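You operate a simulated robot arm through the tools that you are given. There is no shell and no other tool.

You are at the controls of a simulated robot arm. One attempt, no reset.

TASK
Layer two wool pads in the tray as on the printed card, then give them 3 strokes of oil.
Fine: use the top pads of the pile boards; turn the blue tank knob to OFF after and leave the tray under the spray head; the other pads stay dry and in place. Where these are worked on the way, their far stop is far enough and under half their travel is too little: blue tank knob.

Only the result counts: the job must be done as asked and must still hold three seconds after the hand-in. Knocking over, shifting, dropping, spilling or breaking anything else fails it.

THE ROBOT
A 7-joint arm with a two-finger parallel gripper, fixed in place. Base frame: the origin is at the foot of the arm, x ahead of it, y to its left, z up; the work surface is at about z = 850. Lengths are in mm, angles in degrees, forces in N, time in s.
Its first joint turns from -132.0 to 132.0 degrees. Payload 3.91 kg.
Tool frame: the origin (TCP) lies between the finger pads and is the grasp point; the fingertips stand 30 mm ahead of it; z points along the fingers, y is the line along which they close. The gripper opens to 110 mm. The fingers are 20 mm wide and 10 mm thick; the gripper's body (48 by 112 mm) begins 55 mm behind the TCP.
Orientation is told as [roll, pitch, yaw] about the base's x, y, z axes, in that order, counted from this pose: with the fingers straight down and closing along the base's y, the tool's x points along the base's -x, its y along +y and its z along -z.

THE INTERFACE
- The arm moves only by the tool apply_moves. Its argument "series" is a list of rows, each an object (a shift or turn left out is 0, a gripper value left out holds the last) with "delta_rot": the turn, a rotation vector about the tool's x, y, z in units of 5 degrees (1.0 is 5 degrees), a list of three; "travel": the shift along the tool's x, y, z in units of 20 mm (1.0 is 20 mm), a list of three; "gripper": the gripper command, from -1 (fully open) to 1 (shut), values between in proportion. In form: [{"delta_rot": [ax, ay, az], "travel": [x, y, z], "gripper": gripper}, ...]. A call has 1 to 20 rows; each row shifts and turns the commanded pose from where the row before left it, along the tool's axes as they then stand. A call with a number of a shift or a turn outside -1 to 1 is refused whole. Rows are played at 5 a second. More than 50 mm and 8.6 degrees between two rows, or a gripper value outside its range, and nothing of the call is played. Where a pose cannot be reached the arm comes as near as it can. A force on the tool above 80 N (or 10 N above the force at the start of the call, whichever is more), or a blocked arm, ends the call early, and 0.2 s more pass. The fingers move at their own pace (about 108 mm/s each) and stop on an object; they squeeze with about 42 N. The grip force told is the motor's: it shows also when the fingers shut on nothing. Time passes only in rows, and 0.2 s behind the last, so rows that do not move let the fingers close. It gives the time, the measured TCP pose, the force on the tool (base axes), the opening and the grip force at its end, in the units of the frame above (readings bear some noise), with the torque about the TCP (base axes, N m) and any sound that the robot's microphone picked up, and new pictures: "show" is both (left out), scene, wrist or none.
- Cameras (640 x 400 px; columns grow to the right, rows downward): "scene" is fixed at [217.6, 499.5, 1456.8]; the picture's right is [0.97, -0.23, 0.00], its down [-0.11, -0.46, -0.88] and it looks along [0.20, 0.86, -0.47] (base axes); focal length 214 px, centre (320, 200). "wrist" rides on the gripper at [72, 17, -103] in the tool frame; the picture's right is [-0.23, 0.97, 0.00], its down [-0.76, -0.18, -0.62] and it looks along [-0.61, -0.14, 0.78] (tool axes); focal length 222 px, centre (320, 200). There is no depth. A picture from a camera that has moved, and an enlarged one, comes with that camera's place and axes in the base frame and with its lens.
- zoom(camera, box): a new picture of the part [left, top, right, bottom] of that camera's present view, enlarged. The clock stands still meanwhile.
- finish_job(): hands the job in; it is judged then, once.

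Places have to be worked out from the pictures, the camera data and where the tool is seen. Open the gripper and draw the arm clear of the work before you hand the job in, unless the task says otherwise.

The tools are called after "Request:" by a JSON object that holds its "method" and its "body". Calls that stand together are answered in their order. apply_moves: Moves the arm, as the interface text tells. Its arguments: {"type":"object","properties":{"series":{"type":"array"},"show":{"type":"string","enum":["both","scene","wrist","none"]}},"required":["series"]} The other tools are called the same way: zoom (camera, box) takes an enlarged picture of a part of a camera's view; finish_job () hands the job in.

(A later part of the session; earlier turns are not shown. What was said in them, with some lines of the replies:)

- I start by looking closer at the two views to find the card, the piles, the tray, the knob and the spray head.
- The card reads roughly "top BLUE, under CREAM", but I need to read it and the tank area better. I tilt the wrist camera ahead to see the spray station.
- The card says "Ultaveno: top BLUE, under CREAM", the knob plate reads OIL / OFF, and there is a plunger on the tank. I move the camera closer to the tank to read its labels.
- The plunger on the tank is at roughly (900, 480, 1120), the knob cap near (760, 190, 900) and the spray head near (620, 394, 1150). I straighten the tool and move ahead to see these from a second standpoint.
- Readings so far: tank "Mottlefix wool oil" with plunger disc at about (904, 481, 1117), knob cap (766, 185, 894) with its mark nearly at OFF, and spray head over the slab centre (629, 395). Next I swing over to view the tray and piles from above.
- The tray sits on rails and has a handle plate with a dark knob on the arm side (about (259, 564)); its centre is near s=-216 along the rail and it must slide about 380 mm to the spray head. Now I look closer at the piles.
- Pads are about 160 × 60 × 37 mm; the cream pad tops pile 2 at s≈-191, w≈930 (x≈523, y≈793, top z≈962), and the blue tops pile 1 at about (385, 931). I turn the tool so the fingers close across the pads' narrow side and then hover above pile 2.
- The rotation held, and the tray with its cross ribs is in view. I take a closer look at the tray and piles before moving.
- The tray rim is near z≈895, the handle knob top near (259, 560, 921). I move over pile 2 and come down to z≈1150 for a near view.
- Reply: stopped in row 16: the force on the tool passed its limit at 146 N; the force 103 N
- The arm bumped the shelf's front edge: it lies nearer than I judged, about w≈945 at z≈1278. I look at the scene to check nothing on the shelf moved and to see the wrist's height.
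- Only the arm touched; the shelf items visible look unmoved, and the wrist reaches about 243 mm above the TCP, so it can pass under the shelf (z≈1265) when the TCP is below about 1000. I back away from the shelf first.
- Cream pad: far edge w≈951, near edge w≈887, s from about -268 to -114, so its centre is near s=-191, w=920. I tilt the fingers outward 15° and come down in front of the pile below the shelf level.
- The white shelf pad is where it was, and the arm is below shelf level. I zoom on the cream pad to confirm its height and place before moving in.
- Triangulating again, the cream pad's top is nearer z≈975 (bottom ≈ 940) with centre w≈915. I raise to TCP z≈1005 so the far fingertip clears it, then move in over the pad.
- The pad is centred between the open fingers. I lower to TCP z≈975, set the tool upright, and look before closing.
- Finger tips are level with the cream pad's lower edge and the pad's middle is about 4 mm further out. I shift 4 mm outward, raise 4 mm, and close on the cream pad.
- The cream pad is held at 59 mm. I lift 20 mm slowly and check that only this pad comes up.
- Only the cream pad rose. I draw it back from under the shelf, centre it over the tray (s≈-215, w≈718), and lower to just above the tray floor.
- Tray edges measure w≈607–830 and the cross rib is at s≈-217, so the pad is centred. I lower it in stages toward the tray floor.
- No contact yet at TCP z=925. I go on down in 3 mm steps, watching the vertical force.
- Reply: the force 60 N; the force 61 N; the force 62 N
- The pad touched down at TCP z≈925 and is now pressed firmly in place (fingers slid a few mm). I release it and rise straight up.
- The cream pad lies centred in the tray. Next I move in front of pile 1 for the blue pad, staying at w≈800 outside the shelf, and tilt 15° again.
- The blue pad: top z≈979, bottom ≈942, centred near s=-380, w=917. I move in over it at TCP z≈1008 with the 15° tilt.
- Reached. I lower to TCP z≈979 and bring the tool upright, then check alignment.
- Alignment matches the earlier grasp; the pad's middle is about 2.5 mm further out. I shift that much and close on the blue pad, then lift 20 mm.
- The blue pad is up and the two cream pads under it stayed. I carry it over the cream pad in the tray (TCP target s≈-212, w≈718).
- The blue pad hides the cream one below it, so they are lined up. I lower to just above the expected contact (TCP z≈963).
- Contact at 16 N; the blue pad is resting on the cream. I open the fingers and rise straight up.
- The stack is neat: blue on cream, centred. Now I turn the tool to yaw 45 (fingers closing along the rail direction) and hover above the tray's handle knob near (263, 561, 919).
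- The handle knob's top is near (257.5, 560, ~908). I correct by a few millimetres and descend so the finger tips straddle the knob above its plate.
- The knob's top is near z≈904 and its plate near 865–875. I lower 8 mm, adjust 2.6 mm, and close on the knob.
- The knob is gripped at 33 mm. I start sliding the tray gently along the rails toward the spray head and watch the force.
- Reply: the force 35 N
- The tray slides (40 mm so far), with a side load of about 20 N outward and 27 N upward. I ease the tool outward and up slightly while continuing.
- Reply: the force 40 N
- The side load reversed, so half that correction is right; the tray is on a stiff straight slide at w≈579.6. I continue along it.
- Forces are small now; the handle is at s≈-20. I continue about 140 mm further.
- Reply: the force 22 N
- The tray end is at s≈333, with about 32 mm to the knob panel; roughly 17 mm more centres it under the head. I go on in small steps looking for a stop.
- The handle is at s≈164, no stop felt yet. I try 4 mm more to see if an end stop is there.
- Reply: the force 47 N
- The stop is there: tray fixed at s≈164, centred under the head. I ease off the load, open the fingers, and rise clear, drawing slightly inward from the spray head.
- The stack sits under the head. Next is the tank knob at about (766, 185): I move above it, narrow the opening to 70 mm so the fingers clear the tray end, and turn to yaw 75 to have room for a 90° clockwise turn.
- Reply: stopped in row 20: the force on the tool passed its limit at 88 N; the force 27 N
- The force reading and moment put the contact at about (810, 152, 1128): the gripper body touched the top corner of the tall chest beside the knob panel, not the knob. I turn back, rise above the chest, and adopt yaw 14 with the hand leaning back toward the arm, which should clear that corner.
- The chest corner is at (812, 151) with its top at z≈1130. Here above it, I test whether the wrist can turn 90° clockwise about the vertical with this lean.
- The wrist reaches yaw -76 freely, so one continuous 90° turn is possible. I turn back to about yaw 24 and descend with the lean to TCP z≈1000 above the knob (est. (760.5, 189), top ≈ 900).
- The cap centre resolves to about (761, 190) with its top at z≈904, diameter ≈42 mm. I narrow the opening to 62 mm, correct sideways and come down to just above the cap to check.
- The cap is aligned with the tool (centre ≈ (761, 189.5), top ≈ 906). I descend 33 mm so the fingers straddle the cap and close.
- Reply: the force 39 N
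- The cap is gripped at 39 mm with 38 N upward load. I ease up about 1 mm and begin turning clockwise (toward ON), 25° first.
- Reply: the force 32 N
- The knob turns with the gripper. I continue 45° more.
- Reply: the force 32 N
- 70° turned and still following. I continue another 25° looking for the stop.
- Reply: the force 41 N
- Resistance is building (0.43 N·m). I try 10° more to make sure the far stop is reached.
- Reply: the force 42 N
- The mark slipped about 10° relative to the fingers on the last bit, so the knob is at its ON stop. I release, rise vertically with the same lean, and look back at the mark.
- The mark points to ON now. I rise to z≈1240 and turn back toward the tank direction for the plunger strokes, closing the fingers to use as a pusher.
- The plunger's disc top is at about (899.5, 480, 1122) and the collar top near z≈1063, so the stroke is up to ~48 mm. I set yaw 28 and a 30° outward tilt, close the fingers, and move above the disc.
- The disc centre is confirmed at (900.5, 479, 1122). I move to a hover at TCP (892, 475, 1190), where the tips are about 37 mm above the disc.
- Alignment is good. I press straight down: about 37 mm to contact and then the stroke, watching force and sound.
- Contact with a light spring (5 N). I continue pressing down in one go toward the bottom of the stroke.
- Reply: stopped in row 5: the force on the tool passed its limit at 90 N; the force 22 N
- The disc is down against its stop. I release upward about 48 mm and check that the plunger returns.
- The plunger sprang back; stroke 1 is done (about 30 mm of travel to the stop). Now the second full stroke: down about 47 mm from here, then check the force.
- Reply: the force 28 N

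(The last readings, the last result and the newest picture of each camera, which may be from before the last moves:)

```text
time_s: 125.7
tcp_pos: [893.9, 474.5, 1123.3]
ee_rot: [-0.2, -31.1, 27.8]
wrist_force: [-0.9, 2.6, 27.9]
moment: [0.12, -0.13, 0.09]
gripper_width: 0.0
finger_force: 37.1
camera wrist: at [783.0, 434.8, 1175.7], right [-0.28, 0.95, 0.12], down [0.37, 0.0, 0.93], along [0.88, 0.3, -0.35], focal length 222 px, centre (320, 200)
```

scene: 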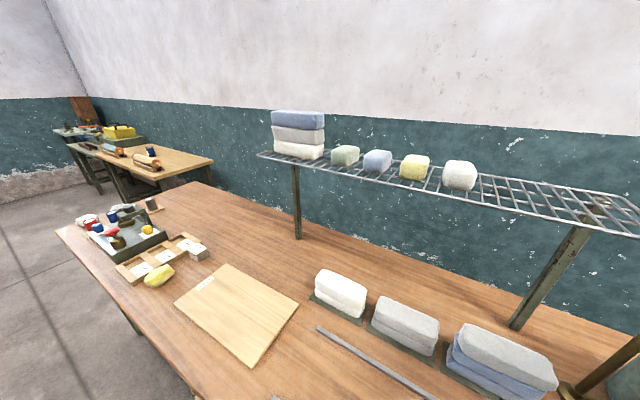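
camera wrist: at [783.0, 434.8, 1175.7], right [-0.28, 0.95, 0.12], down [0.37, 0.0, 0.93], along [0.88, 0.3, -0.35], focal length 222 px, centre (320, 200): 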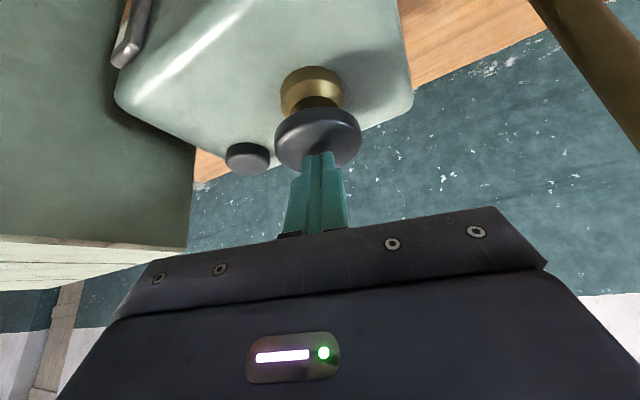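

At z=1123 the force is 28 N; I press 2 mm more to confirm the stop, then release fully.

Request:
{"method": "apply_moves", "body": {"series": [{"travel": [0.052, 0, 0.086]}, {"travel": [0, 0, 0]}], "show": "none"}}

Request:
{"method": "apply_moves", "body": {"series": [{"travel": [-0.258, 0, -0.429]}, {"travel": [-0.258, 0, -0.429]}, {"travel": [-0.258, 0, -0.429]}, {"travel": [-0.258, 0, -0.429]}, {"travel": [-0.25, 0, -0.429]}, {"travel": [0, 0, 0]}, {"travel": [0, 0, 0]}], "show": "wrist"}}

Request:
{"method": "zoom", "body": {"camera": "wrist", "box": [230, 40, 410, 200]}}

```text
time_s: 126.3
tcp_pos: [894.4, 473.8, 1123.1]
ee_rot: [-0.1, -31.3, 27.7]
wrist_force: [6.2, 5.9, 48.5]
moment: [0.35, -0.51, 0.08]
gripper_width: 0.0
finger_force: 37.5
```

```text
time_s: 127.9
tcp_pos: [894.2, 475.0, 1170.3]
ee_rot: [-0.3, -31.0, 27.8]
wrist_force: [0.3, 0.3, -0.6]
moment: [-0.02, -0.01, 0.03]
gripper_width: 0.0
finger_force: 38.2
camera wrist: at [783.4, 435.1, 1222.3], right [-0.28, 0.95, 0.11], down [0.38, 0.0, 0.93], along [0.88, 0.3, -0.36], focal length 222 px, centre (320, 200)
```

wrist: 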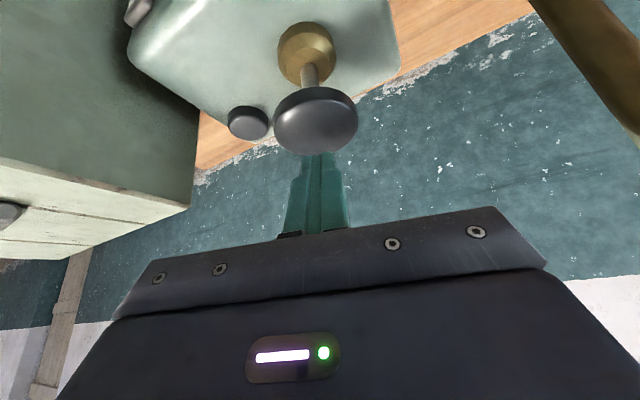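

```text
2.50 times, centred on (320, 120) of wrist
camera zoom: at [783.4, 435.1, 1222.3], right [-0.28, 0.95, 0.11], down [0.38, 0.0, 0.93], along [0.88, 0.3, -0.36], focal length 555 px, centre (320, 400)
```

zoom: 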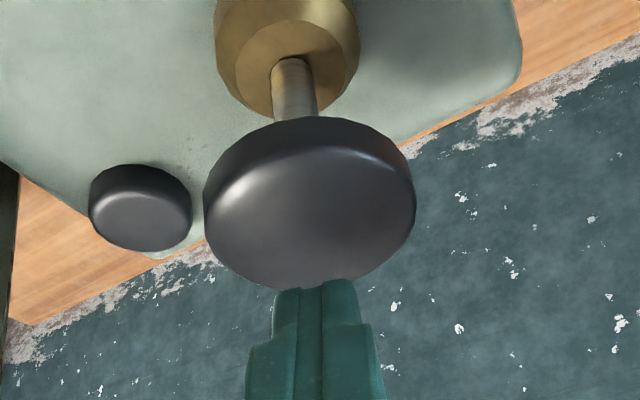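

The second stroke reached its stop (48 N) and the plunger returned. Third and last stroke now: down 49 mm, hold, then fully up.

Request:
{"method": "apply_moves", "body": {"series": [{"travel": [0.258, 0, 0.429]}, {"travel": [0.258, 0, 0.429]}, {"travel": [0.258, 0, 0.429]}, {"travel": [0.258, 0, 0.429]}, {"travel": [0.245, 0, 0.407]}, {"travel": [0, 0, 0]}], "show": "none"}}

```text
time_s: 129.3
tcp_pos: [893.6, 474.3, 1124.1]
ee_rot: [-0.1, -31.4, 27.8]
wrist_force: [-7.8, -0.5, 45.2]
moment: [0.12, -0.05, 0.07]
gripper_width: 0.0
finger_force: 37.5
```

At the stop again (45 N). I release upward and continue to rise to a safe height.

Request:
{"method": "apply_moves", "body": {"series": [{"travel": [-0.258, 0, -0.429]}, {"travel": [-0.258, 0, -0.429]}, {"travel": [-0.258, 0, -0.429]}, {"travel": [-0.258, 0, -0.429]}, {"travel": [-0.4, 0, -0.7]}, {"travel": [-0.515, 0, -0.857]}, {"travel": [-0.515, 0, -0.857]}, {"travel": [-0.515, 0, -0.857]}, {"travel": [0, 0, 0]}], "show": "wrist"}}

Request:
{"method": "zoom", "body": {"camera": "wrist", "box": [200, 0, 440, 180]}}

```text
time_s: 131.3
tcp_pos: [893.3, 473.0, 1234.9]
ee_rot: [-0.2, -31.0, 27.8]
wrist_force: [0.7, 0.3, 0.2]
moment: [-0.01, 0.02, 0.02]
gripper_width: 0.0
finger_force: 37.7
camera wrist: at [783.4, 434.8, 1287.0], right [-0.28, 0.95, 0.11], down [0.38, 0.0, 0.93], along [0.88, 0.3, -0.36], focal length 222 px, centre (320, 200)
```

wrist: 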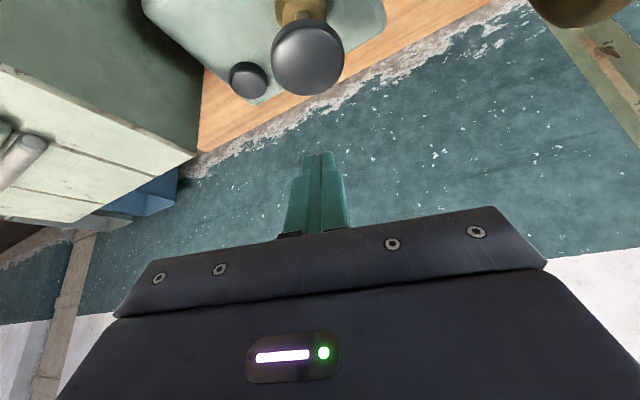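

```text
2.22 times, centred on (320, 90) of wrist
camera zoom: at [783.4, 434.8, 1287.0], right [-0.28, 0.95, 0.11], down [0.38, 0.0, 0.93], along [0.88, 0.3, -0.36], focal length 494 px, centre (320, 444)
```

zoom: 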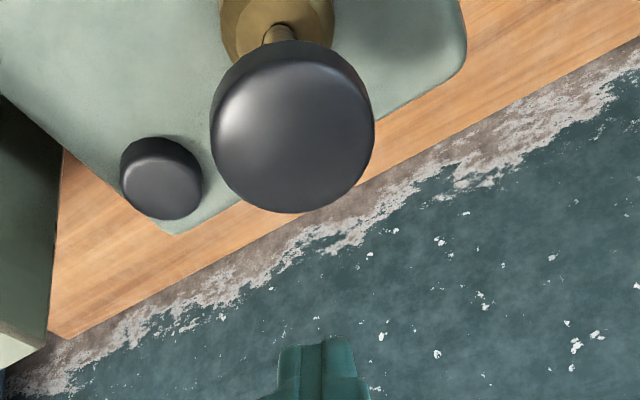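

Three strokes are done and the plunger is up. I return to above the knob, reduce the tilt to 20°, and turn to look at the tray and pads on the way.

Request:
{"method": "apply_moves", "body": {"series": [{"travel": [0.804, -0.724, -0.528]}, {"travel": [0.804, -0.724, -0.528]}, {"travel": [0.804, -0.724, -0.528]}, {"travel": [0.804, -0.724, -0.528]}, {"travel": [0.804, -0.724, -0.528]}, {"travel": [0.804, -0.724, -0.528]}, {"travel": [0.804, -0.724, -0.528]}, {"travel": [0.804, -0.724, -0.528]}, {"travel": [0.804, -0.724, -0.528]}, {"travel": [0.804, -0.724, -0.528]}, {"travel": [0.804, -0.724, -0.528]}, {"travel": [0.804, -0.724, -0.528]}, {"travel": [0.804, -0.724, -0.528]}, {"delta_rot": [0, 0.75, 0]}, {"delta_rot": [0, 0.75, 0]}, {"delta_rot": [0, 0.75, 0]}, {"travel": [0, 0, 0]}], "show": "none"}}

Request:
{"method": "apply_moves", "body": {"series": [{"delta_rot": [-0.335, 0, -0.942]}, {"delta_rot": [-0.335, 0, -0.942]}, {"delta_rot": [-0.335, 0, -0.942]}, {"delta_rot": [-0.335, 0, -0.942]}, {"delta_rot": [-0.335, 0, -0.942]}, {"delta_rot": [-0.335, 0, -0.942]}, {"delta_rot": [-0.335, 0, -0.942]}, {"delta_rot": [-0.335, 0, -0.942]}, {"delta_rot": [-0.335, 0, -0.942]}, {"travel": [0, 0, 0]}], "show": "wrist"}}

```text
time_s: 134.9
tcp_pos: [759.6, 191.3, 1246.0]
ee_rot: [-0.2, -19.7, 27.8]
wrist_force: [0.0, 0.2, 0.7]
moment: [0.02, 0.02, -0.01]
gripper_width: 0.1
finger_force: 37.4
```

```text
time_s: 137.1
tcp_pos: [760.8, 190.0, 1246.4]
ee_rot: [-0.2, -19.6, 72.9]
wrist_force: [0.2, 0.3, -0.8]
moment: [0.03, -0.01, -0.05]
gripper_width: 0.0
finger_force: 37.5
camera wrist: at [713.3, 97.1, 1320.9], right [-0.87, 0.49, 0.07], down [0.32, 0.43, 0.84], along [0.38, 0.75, -0.53], focal length 222 px, centre (320, 200)
```

wrist: 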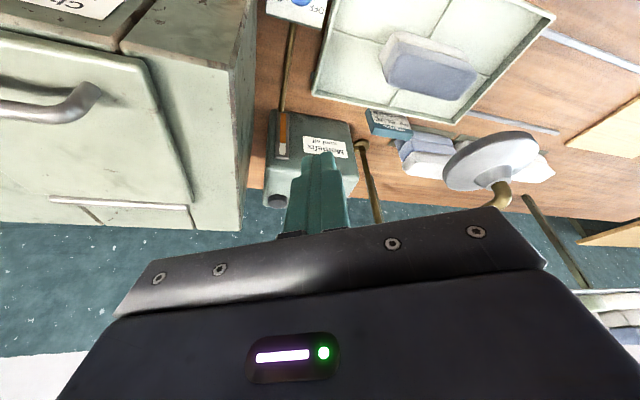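

Request:
{"method": "zoom", "body": {"camera": "wrist", "box": [300, 0, 560, 140]}}

Request:
{"method": "zoom", "body": {"camera": "wrist", "box": [240, 80, 600, 230]}}

```text
2.46 times, centred on (430, 70) of wrist
camera zoom: at [713.3, 97.1, 1320.9], right [-0.87, 0.49, 0.07], down [0.32, 0.43, 0.84], along [0.38, 0.75, -0.53], focal length 547 px, centre (49, 520)
```

zoom: 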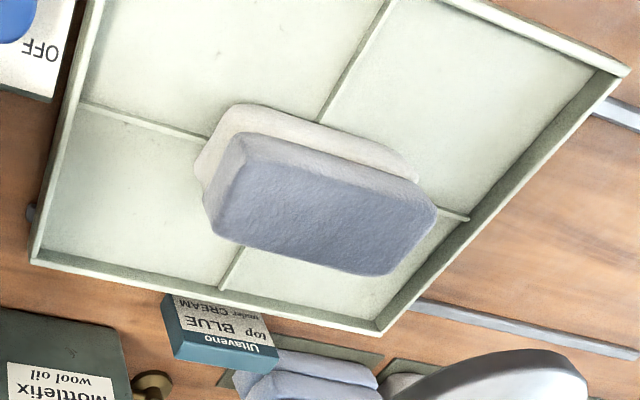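

```text
1.78 times, centred on (420, 155) of wrist
camera zoom: at [713.3, 97.1, 1320.9], right [-0.87, 0.49, 0.07], down [0.32, 0.43, 0.84], along [0.38, 0.75, -0.53], focal length 395 px, centre (142, 280)
```

zoom: 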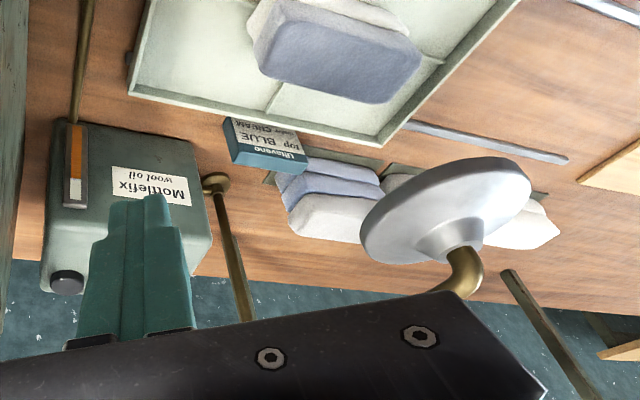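

Good evidence: the blue pad has darkened with oil and the tank's sight-glass level has dropped. Now I turn to yaw ≈ -70 with the fingers open to 62 mm, ready to turn the knob back to OFF.

Request:
{"method": "apply_moves", "body": {"series": [{"delta_rot": [0.335, 0, 0.942], "gripper": -0.127}, {"delta_rot": [0.335, 0, 0.942]}, {"delta_rot": [0.335, 0, 0.942]}, {"delta_rot": [0.335, 0, 0.942]}, {"delta_rot": [0.335, 0, 0.942]}, {"delta_rot": [0.335, 0, 0.942]}, {"delta_rot": [0.335, 0, 0.942]}, {"delta_rot": [0.335, 0, 0.942]}, {"delta_rot": [0.335, 0, 0.942]}, {"delta_rot": [0.335, 0, 0.942]}, {"delta_rot": [0.335, 0, 0.942]}, {"delta_rot": [0.335, 0, 0.942]}, {"delta_rot": [0.335, 0, 0.942]}, {"delta_rot": [0.335, 0, 0.942]}, {"delta_rot": [0.335, 0, 0.942]}, {"delta_rot": [0.335, 0, 0.942]}, {"delta_rot": [0.335, 0, 0.942]}, {"delta_rot": [0.335, 0, 0.942]}, {"delta_rot": [0.335, 0, 0.942]}, {"delta_rot": [0.335, 0, 0.942]}], "show": "none"}}

Request:
{"method": "apply_moves", "body": {"series": [{"delta_rot": [0.335, 0, 0.942]}, {"delta_rot": [0.335, 0, 0.942]}, {"delta_rot": [0.335, 0, 0.942]}, {"delta_rot": [0.335, 0, 0.942]}, {"delta_rot": [0.335, 0, 0.942]}, {"delta_rot": [0.335, 0, 0.942]}, {"delta_rot": [0.335, 0, 0.942]}, {"delta_rot": [0.335, 0, 0.942]}, {"delta_rot": [0.335, 0, 0.942]}, {"travel": [0, 0, 0]}], "show": "none"}}

```text
time_s: 141.3
tcp_pos: [760.3, 190.9, 1246.0]
ee_rot: [-0.1, -19.8, -27.3]
wrist_force: [-0.6, -1.0, 0.8]
moment: [0.0, 0.0, -0.02]
gripper_width: 62.0
finger_force: 0.1
```

```text
time_s: 143.5
tcp_pos: [759.6, 191.6, 1245.6]
ee_rot: [0.2, -19.8, -72.5]
wrist_force: [-0.2, -1.2, 0.6]
moment: [0.01, 0.04, 0.0]
gripper_width: 62.0
finger_force: 0.1
```

In position above the knob at yaw -72.5. I descend with the lean to TCP z≈945 and check the alignment with the cap.

Request:
{"method": "apply_moves", "body": {"series": [{"travel": [0.33, 0.0055, 0.944]}, {"travel": [0.33, 0.0055, 0.944]}, {"travel": [0.33, 0.0055, 0.944]}, {"travel": [0.33, 0.0055, 0.944]}, {"travel": [0.33, 0.0055, 0.944]}, {"travel": [0.33, 0.0055, 0.944]}, {"travel": [0.33, 0.0055, 0.944]}, {"travel": [0.33, 0.0055, 0.944]}, {"travel": [0.33, 0.0055, 0.944]}, {"travel": [0.33, 0.0055, 0.944]}, {"travel": [0.33, 0.0055, 0.944]}, {"travel": [0.33, 0.0055, 0.944]}, {"travel": [0.33, 0.0055, 0.944]}, {"travel": [0.33, 0.0055, 0.944]}, {"travel": [0.33, 0.0055, 0.944]}, {"travel": [0, 0, 0]}], "show": "wrist"}}

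Request:
{"method": "zoom", "body": {"camera": "wrist", "box": [220, 60, 440, 220]}}

```text
time_s: 146.9
tcp_pos: [762.7, 189.1, 945.9]
ee_rot: [0.0, -19.8, -72.3]
wrist_force: [0.0, -0.4, -0.3]
moment: [-0.01, -0.03, -0.01]
gripper_width: 61.9
finger_force: 0.1
camera wrist: at [746.4, 292.1, 1019.6], right [0.99, 0.09, 0.08], down [-0.02, -0.54, 0.84], along [0.12, -0.84, -0.53], focal length 222 px, centre (320, 200)
```

wrist: 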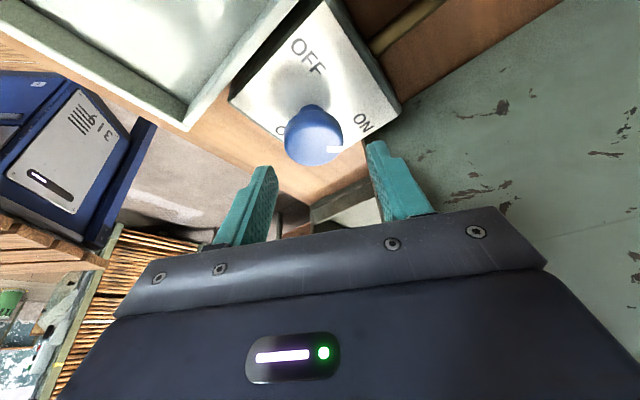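

```text
2.50 times, centred on (330, 140) of wrist
camera zoom: at [746.4, 292.1, 1019.6], right [0.99, 0.09, 0.08], down [-0.02, -0.54, 0.84], along [0.12, -0.84, -0.53], focal length 555 px, centre (295, 350)
```

zoom: 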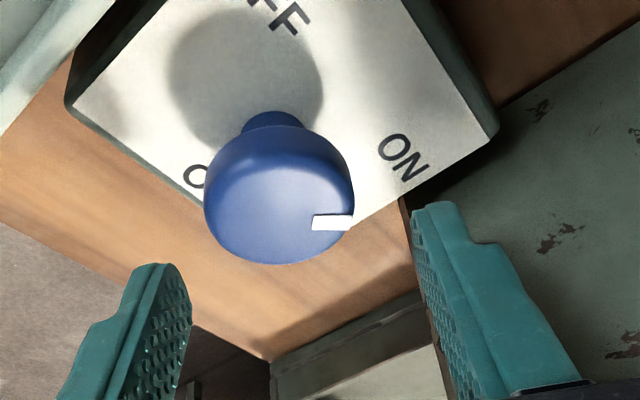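

Well aligned (about 1 mm off). I descend onto the cap and close.

Request:
{"method": "apply_moves", "body": {"series": [{"travel": [0.287, -0.03, 0.798]}, {"travel": [0.287, -0.03, 0.798]}, {"travel": [0, 0, 0]}, {"gripper": 1}, {"gripper": 1}, {"gripper": 1}, {"gripper": 1}], "show": "none"}}

Request:
{"method": "apply_moves", "body": {"series": [{"delta_rot": [-0.165, 0, -0.472]}, {"delta_rot": [-0.335, 0, -0.942]}, {"delta_rot": [-0.335, 0, -0.942]}, {"delta_rot": [-0.335, 0, -0.942]}, {"delta_rot": [-0.335, 0, -0.942]}, {"delta_rot": [-0.335, 0, -0.942]}, {"delta_rot": [-0.335, 0, -0.942]}, {"delta_rot": [-0.335, 0, -0.942]}, {"delta_rot": [-0.335, 0, -0.942]}, {"travel": [0, 0, 0]}], "show": "wrist"}}

Request:
{"method": "zoom", "body": {"camera": "wrist", "box": [220, 60, 440, 220]}}

```text
time_s: 148.5
tcp_pos: [761.5, 188.1, 912.0]
ee_rot: [0.1, -19.8, -72.3]
wrist_force: [4.9, 2.4, -6.3]
moment: [0.09, -0.14, 0.01]
gripper_width: 39.5
finger_force: 45.4
```

```text
time_s: 150.7
tcp_pos: [760.9, 189.2, 911.3]
ee_rot: [0.1, -19.8, -29.7]
wrist_force: [-4.7, -3.7, -4.5]
moment: [-0.13, -0.14, 0.0]
gripper_width: 39.1
finger_force: 44.9
camera wrist: at [679.6, 254.2, 985.8], right [0.67, 0.74, 0.08], down [0.35, -0.4, 0.84], along [0.66, -0.54, -0.53], focal length 222 px, centre (320, 200)
```

wrist: 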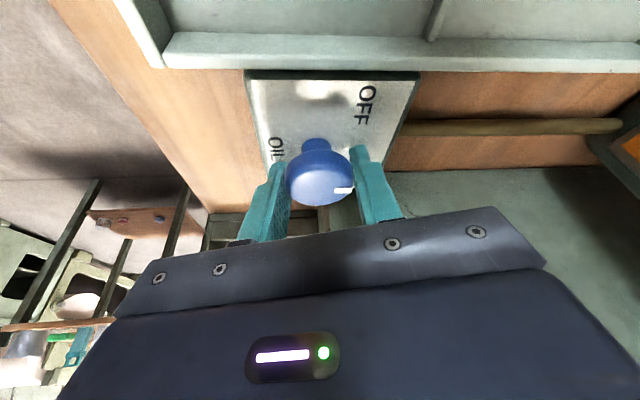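

```text
2.50 times, centred on (330, 140) of wrist
camera zoom: at [679.6, 254.2, 985.8], right [0.67, 0.74, 0.08], down [0.35, -0.4, 0.84], along [0.66, -0.54, -0.53], focal length 555 px, centre (295, 350)
```

zoom: 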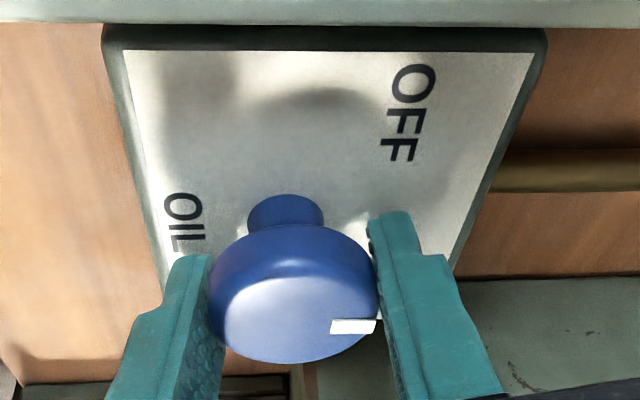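

The knob follows (42° so far, low forces). I continue 50°.

Request:
{"method": "apply_moves", "body": {"series": [{"delta_rot": [-0.335, 0, -0.942]}, {"delta_rot": [-0.335, 0, -0.942]}, {"delta_rot": [-0.335, 0, -0.942]}, {"delta_rot": [-0.335, 0, -0.942]}, {"delta_rot": [-0.335, 0, -0.942]}, {"delta_rot": [-0.335, 0, -0.942]}, {"delta_rot": [-0.335, 0, -0.942]}, {"delta_rot": [-0.335, 0, -0.942]}, {"delta_rot": [-0.335, 0, -0.942]}, {"delta_rot": [-0.335, 0, -0.942]}, {"travel": [0, 0, 0]}], "show": "wrist"}}

Request:
{"method": "zoom", "body": {"camera": "wrist", "box": [220, 60, 440, 220]}}

```text
time_s: 153.1
tcp_pos: [761.7, 189.4, 912.0]
ee_rot: [-0.1, -19.8, 20.2]
wrist_force: [5.4, 10.7, -4.1]
moment: [0.38, -0.02, -0.27]
gripper_width: 39.6
finger_force: 45.1
camera wrist: at [658.7, 168.7, 985.9], right [-0.14, 0.99, 0.07], down [0.53, 0.01, 0.84], along [0.83, 0.16, -0.53], focal length 222 px, centre (320, 200)
```

wrist: 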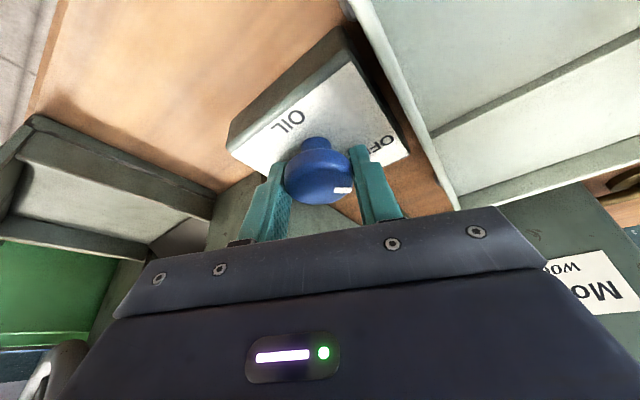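

```text
2.50 times, centred on (330, 140) of wrist
camera zoom: at [658.7, 168.7, 985.9], right [-0.14, 0.99, 0.07], down [0.53, 0.01, 0.84], along [0.83, 0.16, -0.53], focal length 555 px, centre (295, 350)
```

zoom: 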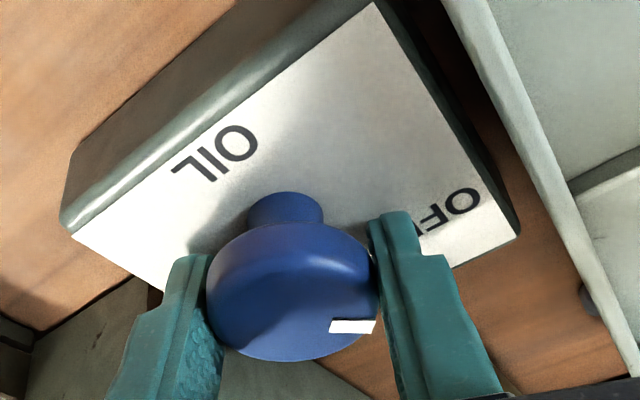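

92° turned and torque rising. I add 10° more to be sure the OFF stop is reached.

Request:
{"method": "apply_moves", "body": {"series": [{"delta_rot": [-0.335, 0, -0.942]}, {"delta_rot": [-0.335, 0, -0.942]}, {"travel": [0, 0, 0]}], "show": "wrist"}}

Request:
{"method": "zoom", "body": {"camera": "wrist", "box": [220, 60, 440, 220]}}

```text
time_s: 153.9
tcp_pos: [761.2, 189.4, 912.3]
ee_rot: [-0.3, -19.7, 30.5]
wrist_force: [-1.2, 15.6, -1.7]
moment: [0.43, -0.03, -0.45]
gripper_width: 39.5
finger_force: 45.3
camera wrist: at [663.4, 151.2, 986.2], right [-0.31, 0.95, 0.07], down [0.53, 0.1, 0.84], along [0.79, 0.3, -0.53], focal length 222 px, centre (320, 200)
```

wrist: 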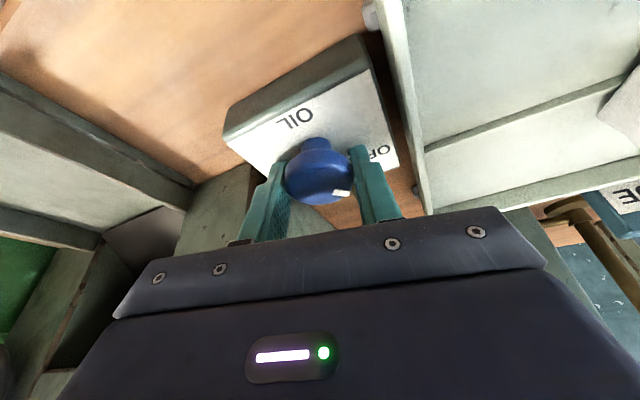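

```text
2.50 times, centred on (330, 140) of wrist
camera zoom: at [663.4, 151.2, 986.2], right [-0.31, 0.95, 0.07], down [0.53, 0.1, 0.84], along [0.79, 0.3, -0.53], focal length 555 px, centre (295, 350)
```

zoom: 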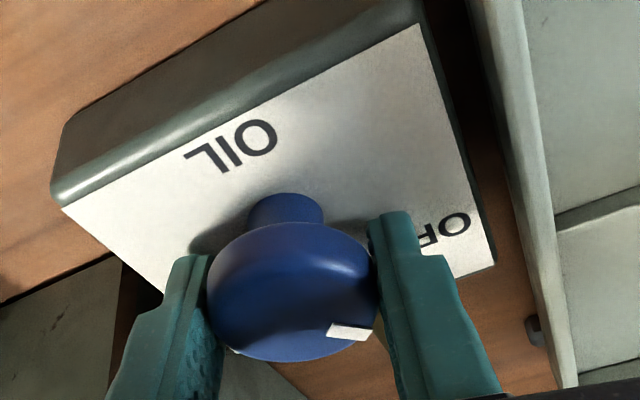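

The mark slipped slightly in the fingers, so OFF's stop is reached. I open, rise straight up, and check the mark.

Request:
{"method": "apply_moves", "body": {"series": [{"gripper": 0}, {"gripper": -0.127}, {"gripper": -0.127}, {"travel": [-0.165, 0, -0.472]}, {"travel": [-0.337, 0, -0.941]}, {"travel": [-0.337, 0, -0.941]}, {"travel": [-0.337, 0, -0.941]}, {"travel": [-0.337, 0, -0.941]}, {"travel": [0, 0, 0]}], "show": "wrist"}}

Request:
{"method": "zoom", "body": {"camera": "wrist", "box": [220, 20, 440, 180]}}

```text
time_s: 155.9
tcp_pos: [762.0, 189.0, 1003.1]
ee_rot: [-0.3, -19.7, 30.3]
wrist_force: [-0.8, 0.1, -0.2]
moment: [-0.04, 0.02, -0.02]
gripper_width: 62.4
finger_force: 0.1
camera wrist: at [664.1, 151.0, 1077.5], right [-0.31, 0.95, 0.07], down [0.53, 0.1, 0.84], along [0.79, 0.3, -0.53], focal length 222 px, centre (320, 200)
```

wrist: 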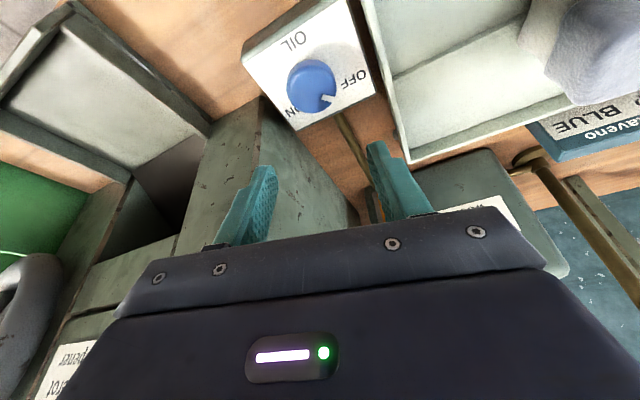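

```text
2.50 times, centred on (330, 100) of wrist
camera zoom: at [664.1, 151.0, 1077.5], right [-0.31, 0.95, 0.07], down [0.53, 0.1, 0.84], along [0.79, 0.3, -0.53], focal length 555 px, centre (295, 450)
```

zoom: 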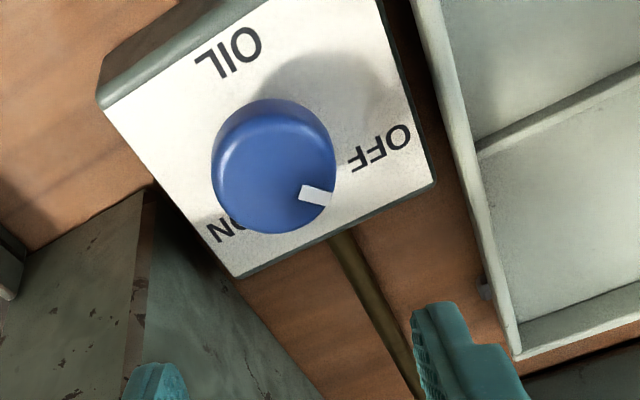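

The mark is back at its original OFF direction (+y). I rise clear above the chest and then draw back toward the start area with the gripper open, for a final look over everything.

Request:
{"method": "apply_moves", "body": {"series": [{"travel": [-0.337, 0, -0.941]}, {"travel": [-0.337, 0, -0.941]}, {"travel": [-0.337, 0, -0.941]}, {"travel": [-0.337, 0, -0.941]}, {"travel": [-0.337, 0, -0.941]}, {"travel": [-0.337, 0, -0.941]}, {"travel": [-0.337, 0, -0.941]}, {"travel": [-0.337, 0, -0.941]}, {"travel": [-0.337, 0, -0.941]}, {"travel": [-0.337, 0, -0.941]}, {"travel": [-0.337, 0, -0.941]}, {"travel": [-0.337, 0, -0.941]}, {"travel": [-0.337, 0, -0.941]}, {"travel": [-0.337, 0, -0.941]}, {"travel": [-0.337, 0, -0.941]}, {"travel": [-0.337, 0, -0.941]}, {"travel": [0, 0, 0], "gripper": -1}, {"travel": [0, 0, 0]}], "show": "none"}}

Request:
{"method": "apply_moves", "body": {"series": [{"delta_rot": [0, 1, 0]}, {"delta_rot": [0, 1, 0]}, {"delta_rot": [0, 1, 0]}, {"delta_rot": [0, 0.95, 0]}, {"travel": [1, 0, 0]}, {"travel": [1, 0, 0]}, {"travel": [1, 0, 0]}, {"travel": [1, 0, 0]}, {"travel": [1, 0, 0]}, {"travel": [1, 0, 0]}, {"travel": [1, 0, 0]}, {"travel": [1, 0, 0]}, {"travel": [1, 0, 0]}, {"travel": [1, 0, 0]}, {"travel": [0, 0, 0]}], "show": "both"}}

```text
time_s: 159.7
tcp_pos: [761.4, 189.3, 1321.6]
ee_rot: [-0.2, -19.8, 30.4]
wrist_force: [-0.2, 0.4, 0.3]
moment: [-0.01, 0.0, 0.01]
gripper_width: 110.2
finger_force: 0.0
```

```text
time_s: 162.9
tcp_pos: [586.8, 90.0, 1321.5]
ee_rot: [-0.2, 0.1, 30.1]
wrist_force: [0.6, 0.1, -0.1]
moment: [0.02, 0.03, 0.03]
gripper_width: 109.7
finger_force: 0.1
camera wrist: at [514.4, 68.0, 1425.6], right [-0.29, 0.96, 0.0], down [0.75, 0.23, 0.62], along [0.6, 0.18, -0.78], focal length 222 px, centre (320, 200)
```

scene: 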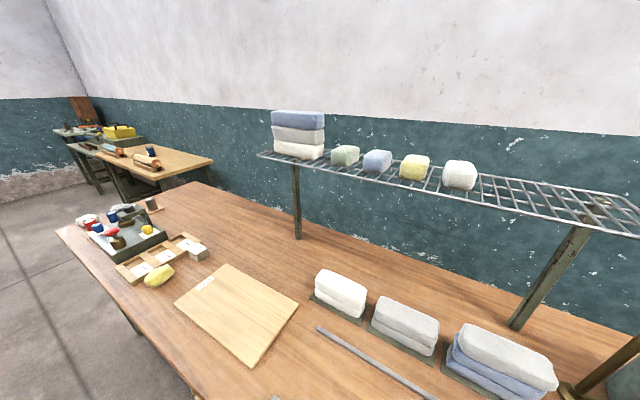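
wrist: 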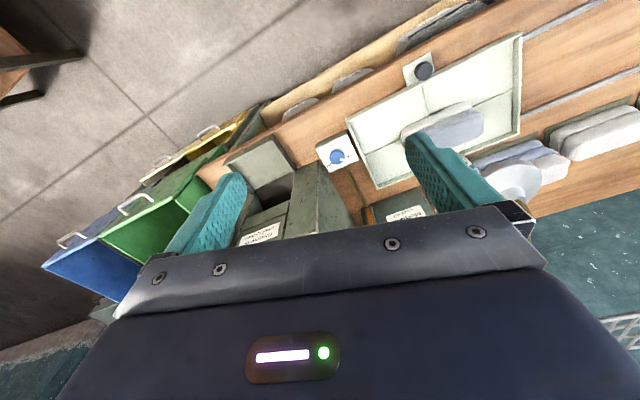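

Request:
{"method": "zoom", "body": {"camera": "wrist", "box": [300, 20, 560, 210]}}

Request:
{"method": "zoom", "body": {"camera": "scene", "box": [250, 90, 640, 400]}}

```text
2.11 times, centred on (430, 115) of wrist
camera zoom: at [514.4, 68.0, 1425.6], right [-0.29, 0.96, 0.0], down [0.75, 0.23, 0.62], along [0.6, 0.18, -0.78], focal length 468 px, centre (88, 379)
```

zoom: 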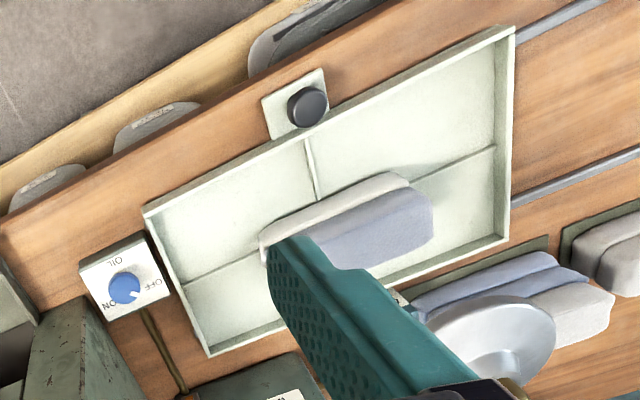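

```text
1.29 times, centred on (445, 245) of scene
camera zoom: at [217.6, 499.5, 1456.8], right [0.97, -0.23, 0.0], down [-0.11, -0.46, -0.88], along [0.2, 0.86, -0.47], focal length 277 px, centre (159, 142)
```

zoom: 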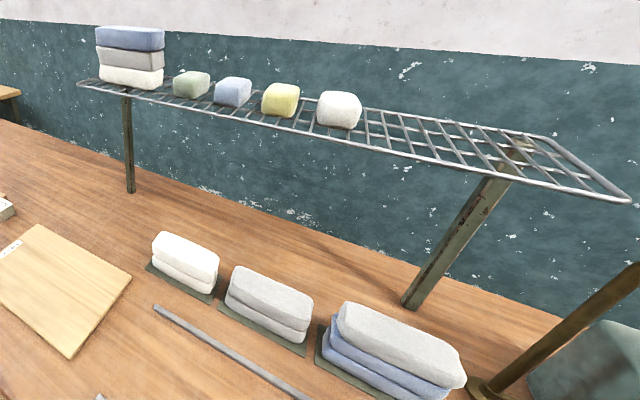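

Everything checks out: the blue pad is on the cream pad in the tray, the tray is at its stop under the spray head, and the knob mark is at OFF. The other pads and piles are unmoved, and the arm is clear with the gripper open. I hand the job in.

Request:
{"method": "finish_job", "body": {}}

```text
The job is handed in.
```

The job is handed in. The blue pad lies on the cream pad in the tray, as the card says, and got 3 full strokes of oil.

- **Pads:** I took the cream pad from the top of pile 2 and the blue pad from the top of pile 1, and centred both in the tray. The pads left on the pile boards and the shelf look unmoved.
- **Tray:** it sits at its end stop under the spray head.
- **Oil:** with the blue knob at ON, I pressed the tank plunger to its stop three times and let it spring fully back each time. The blue pad darkened and the level in the tank's sight glass dropped.
- **Knob:** it is back at its OFF stop.

The arm bumped two fixed things on the way: the shelf's front edge and the top corner of the chest beside the knob. Both contacts stopped the arm at once, and I saw nothing displaced afterwards.
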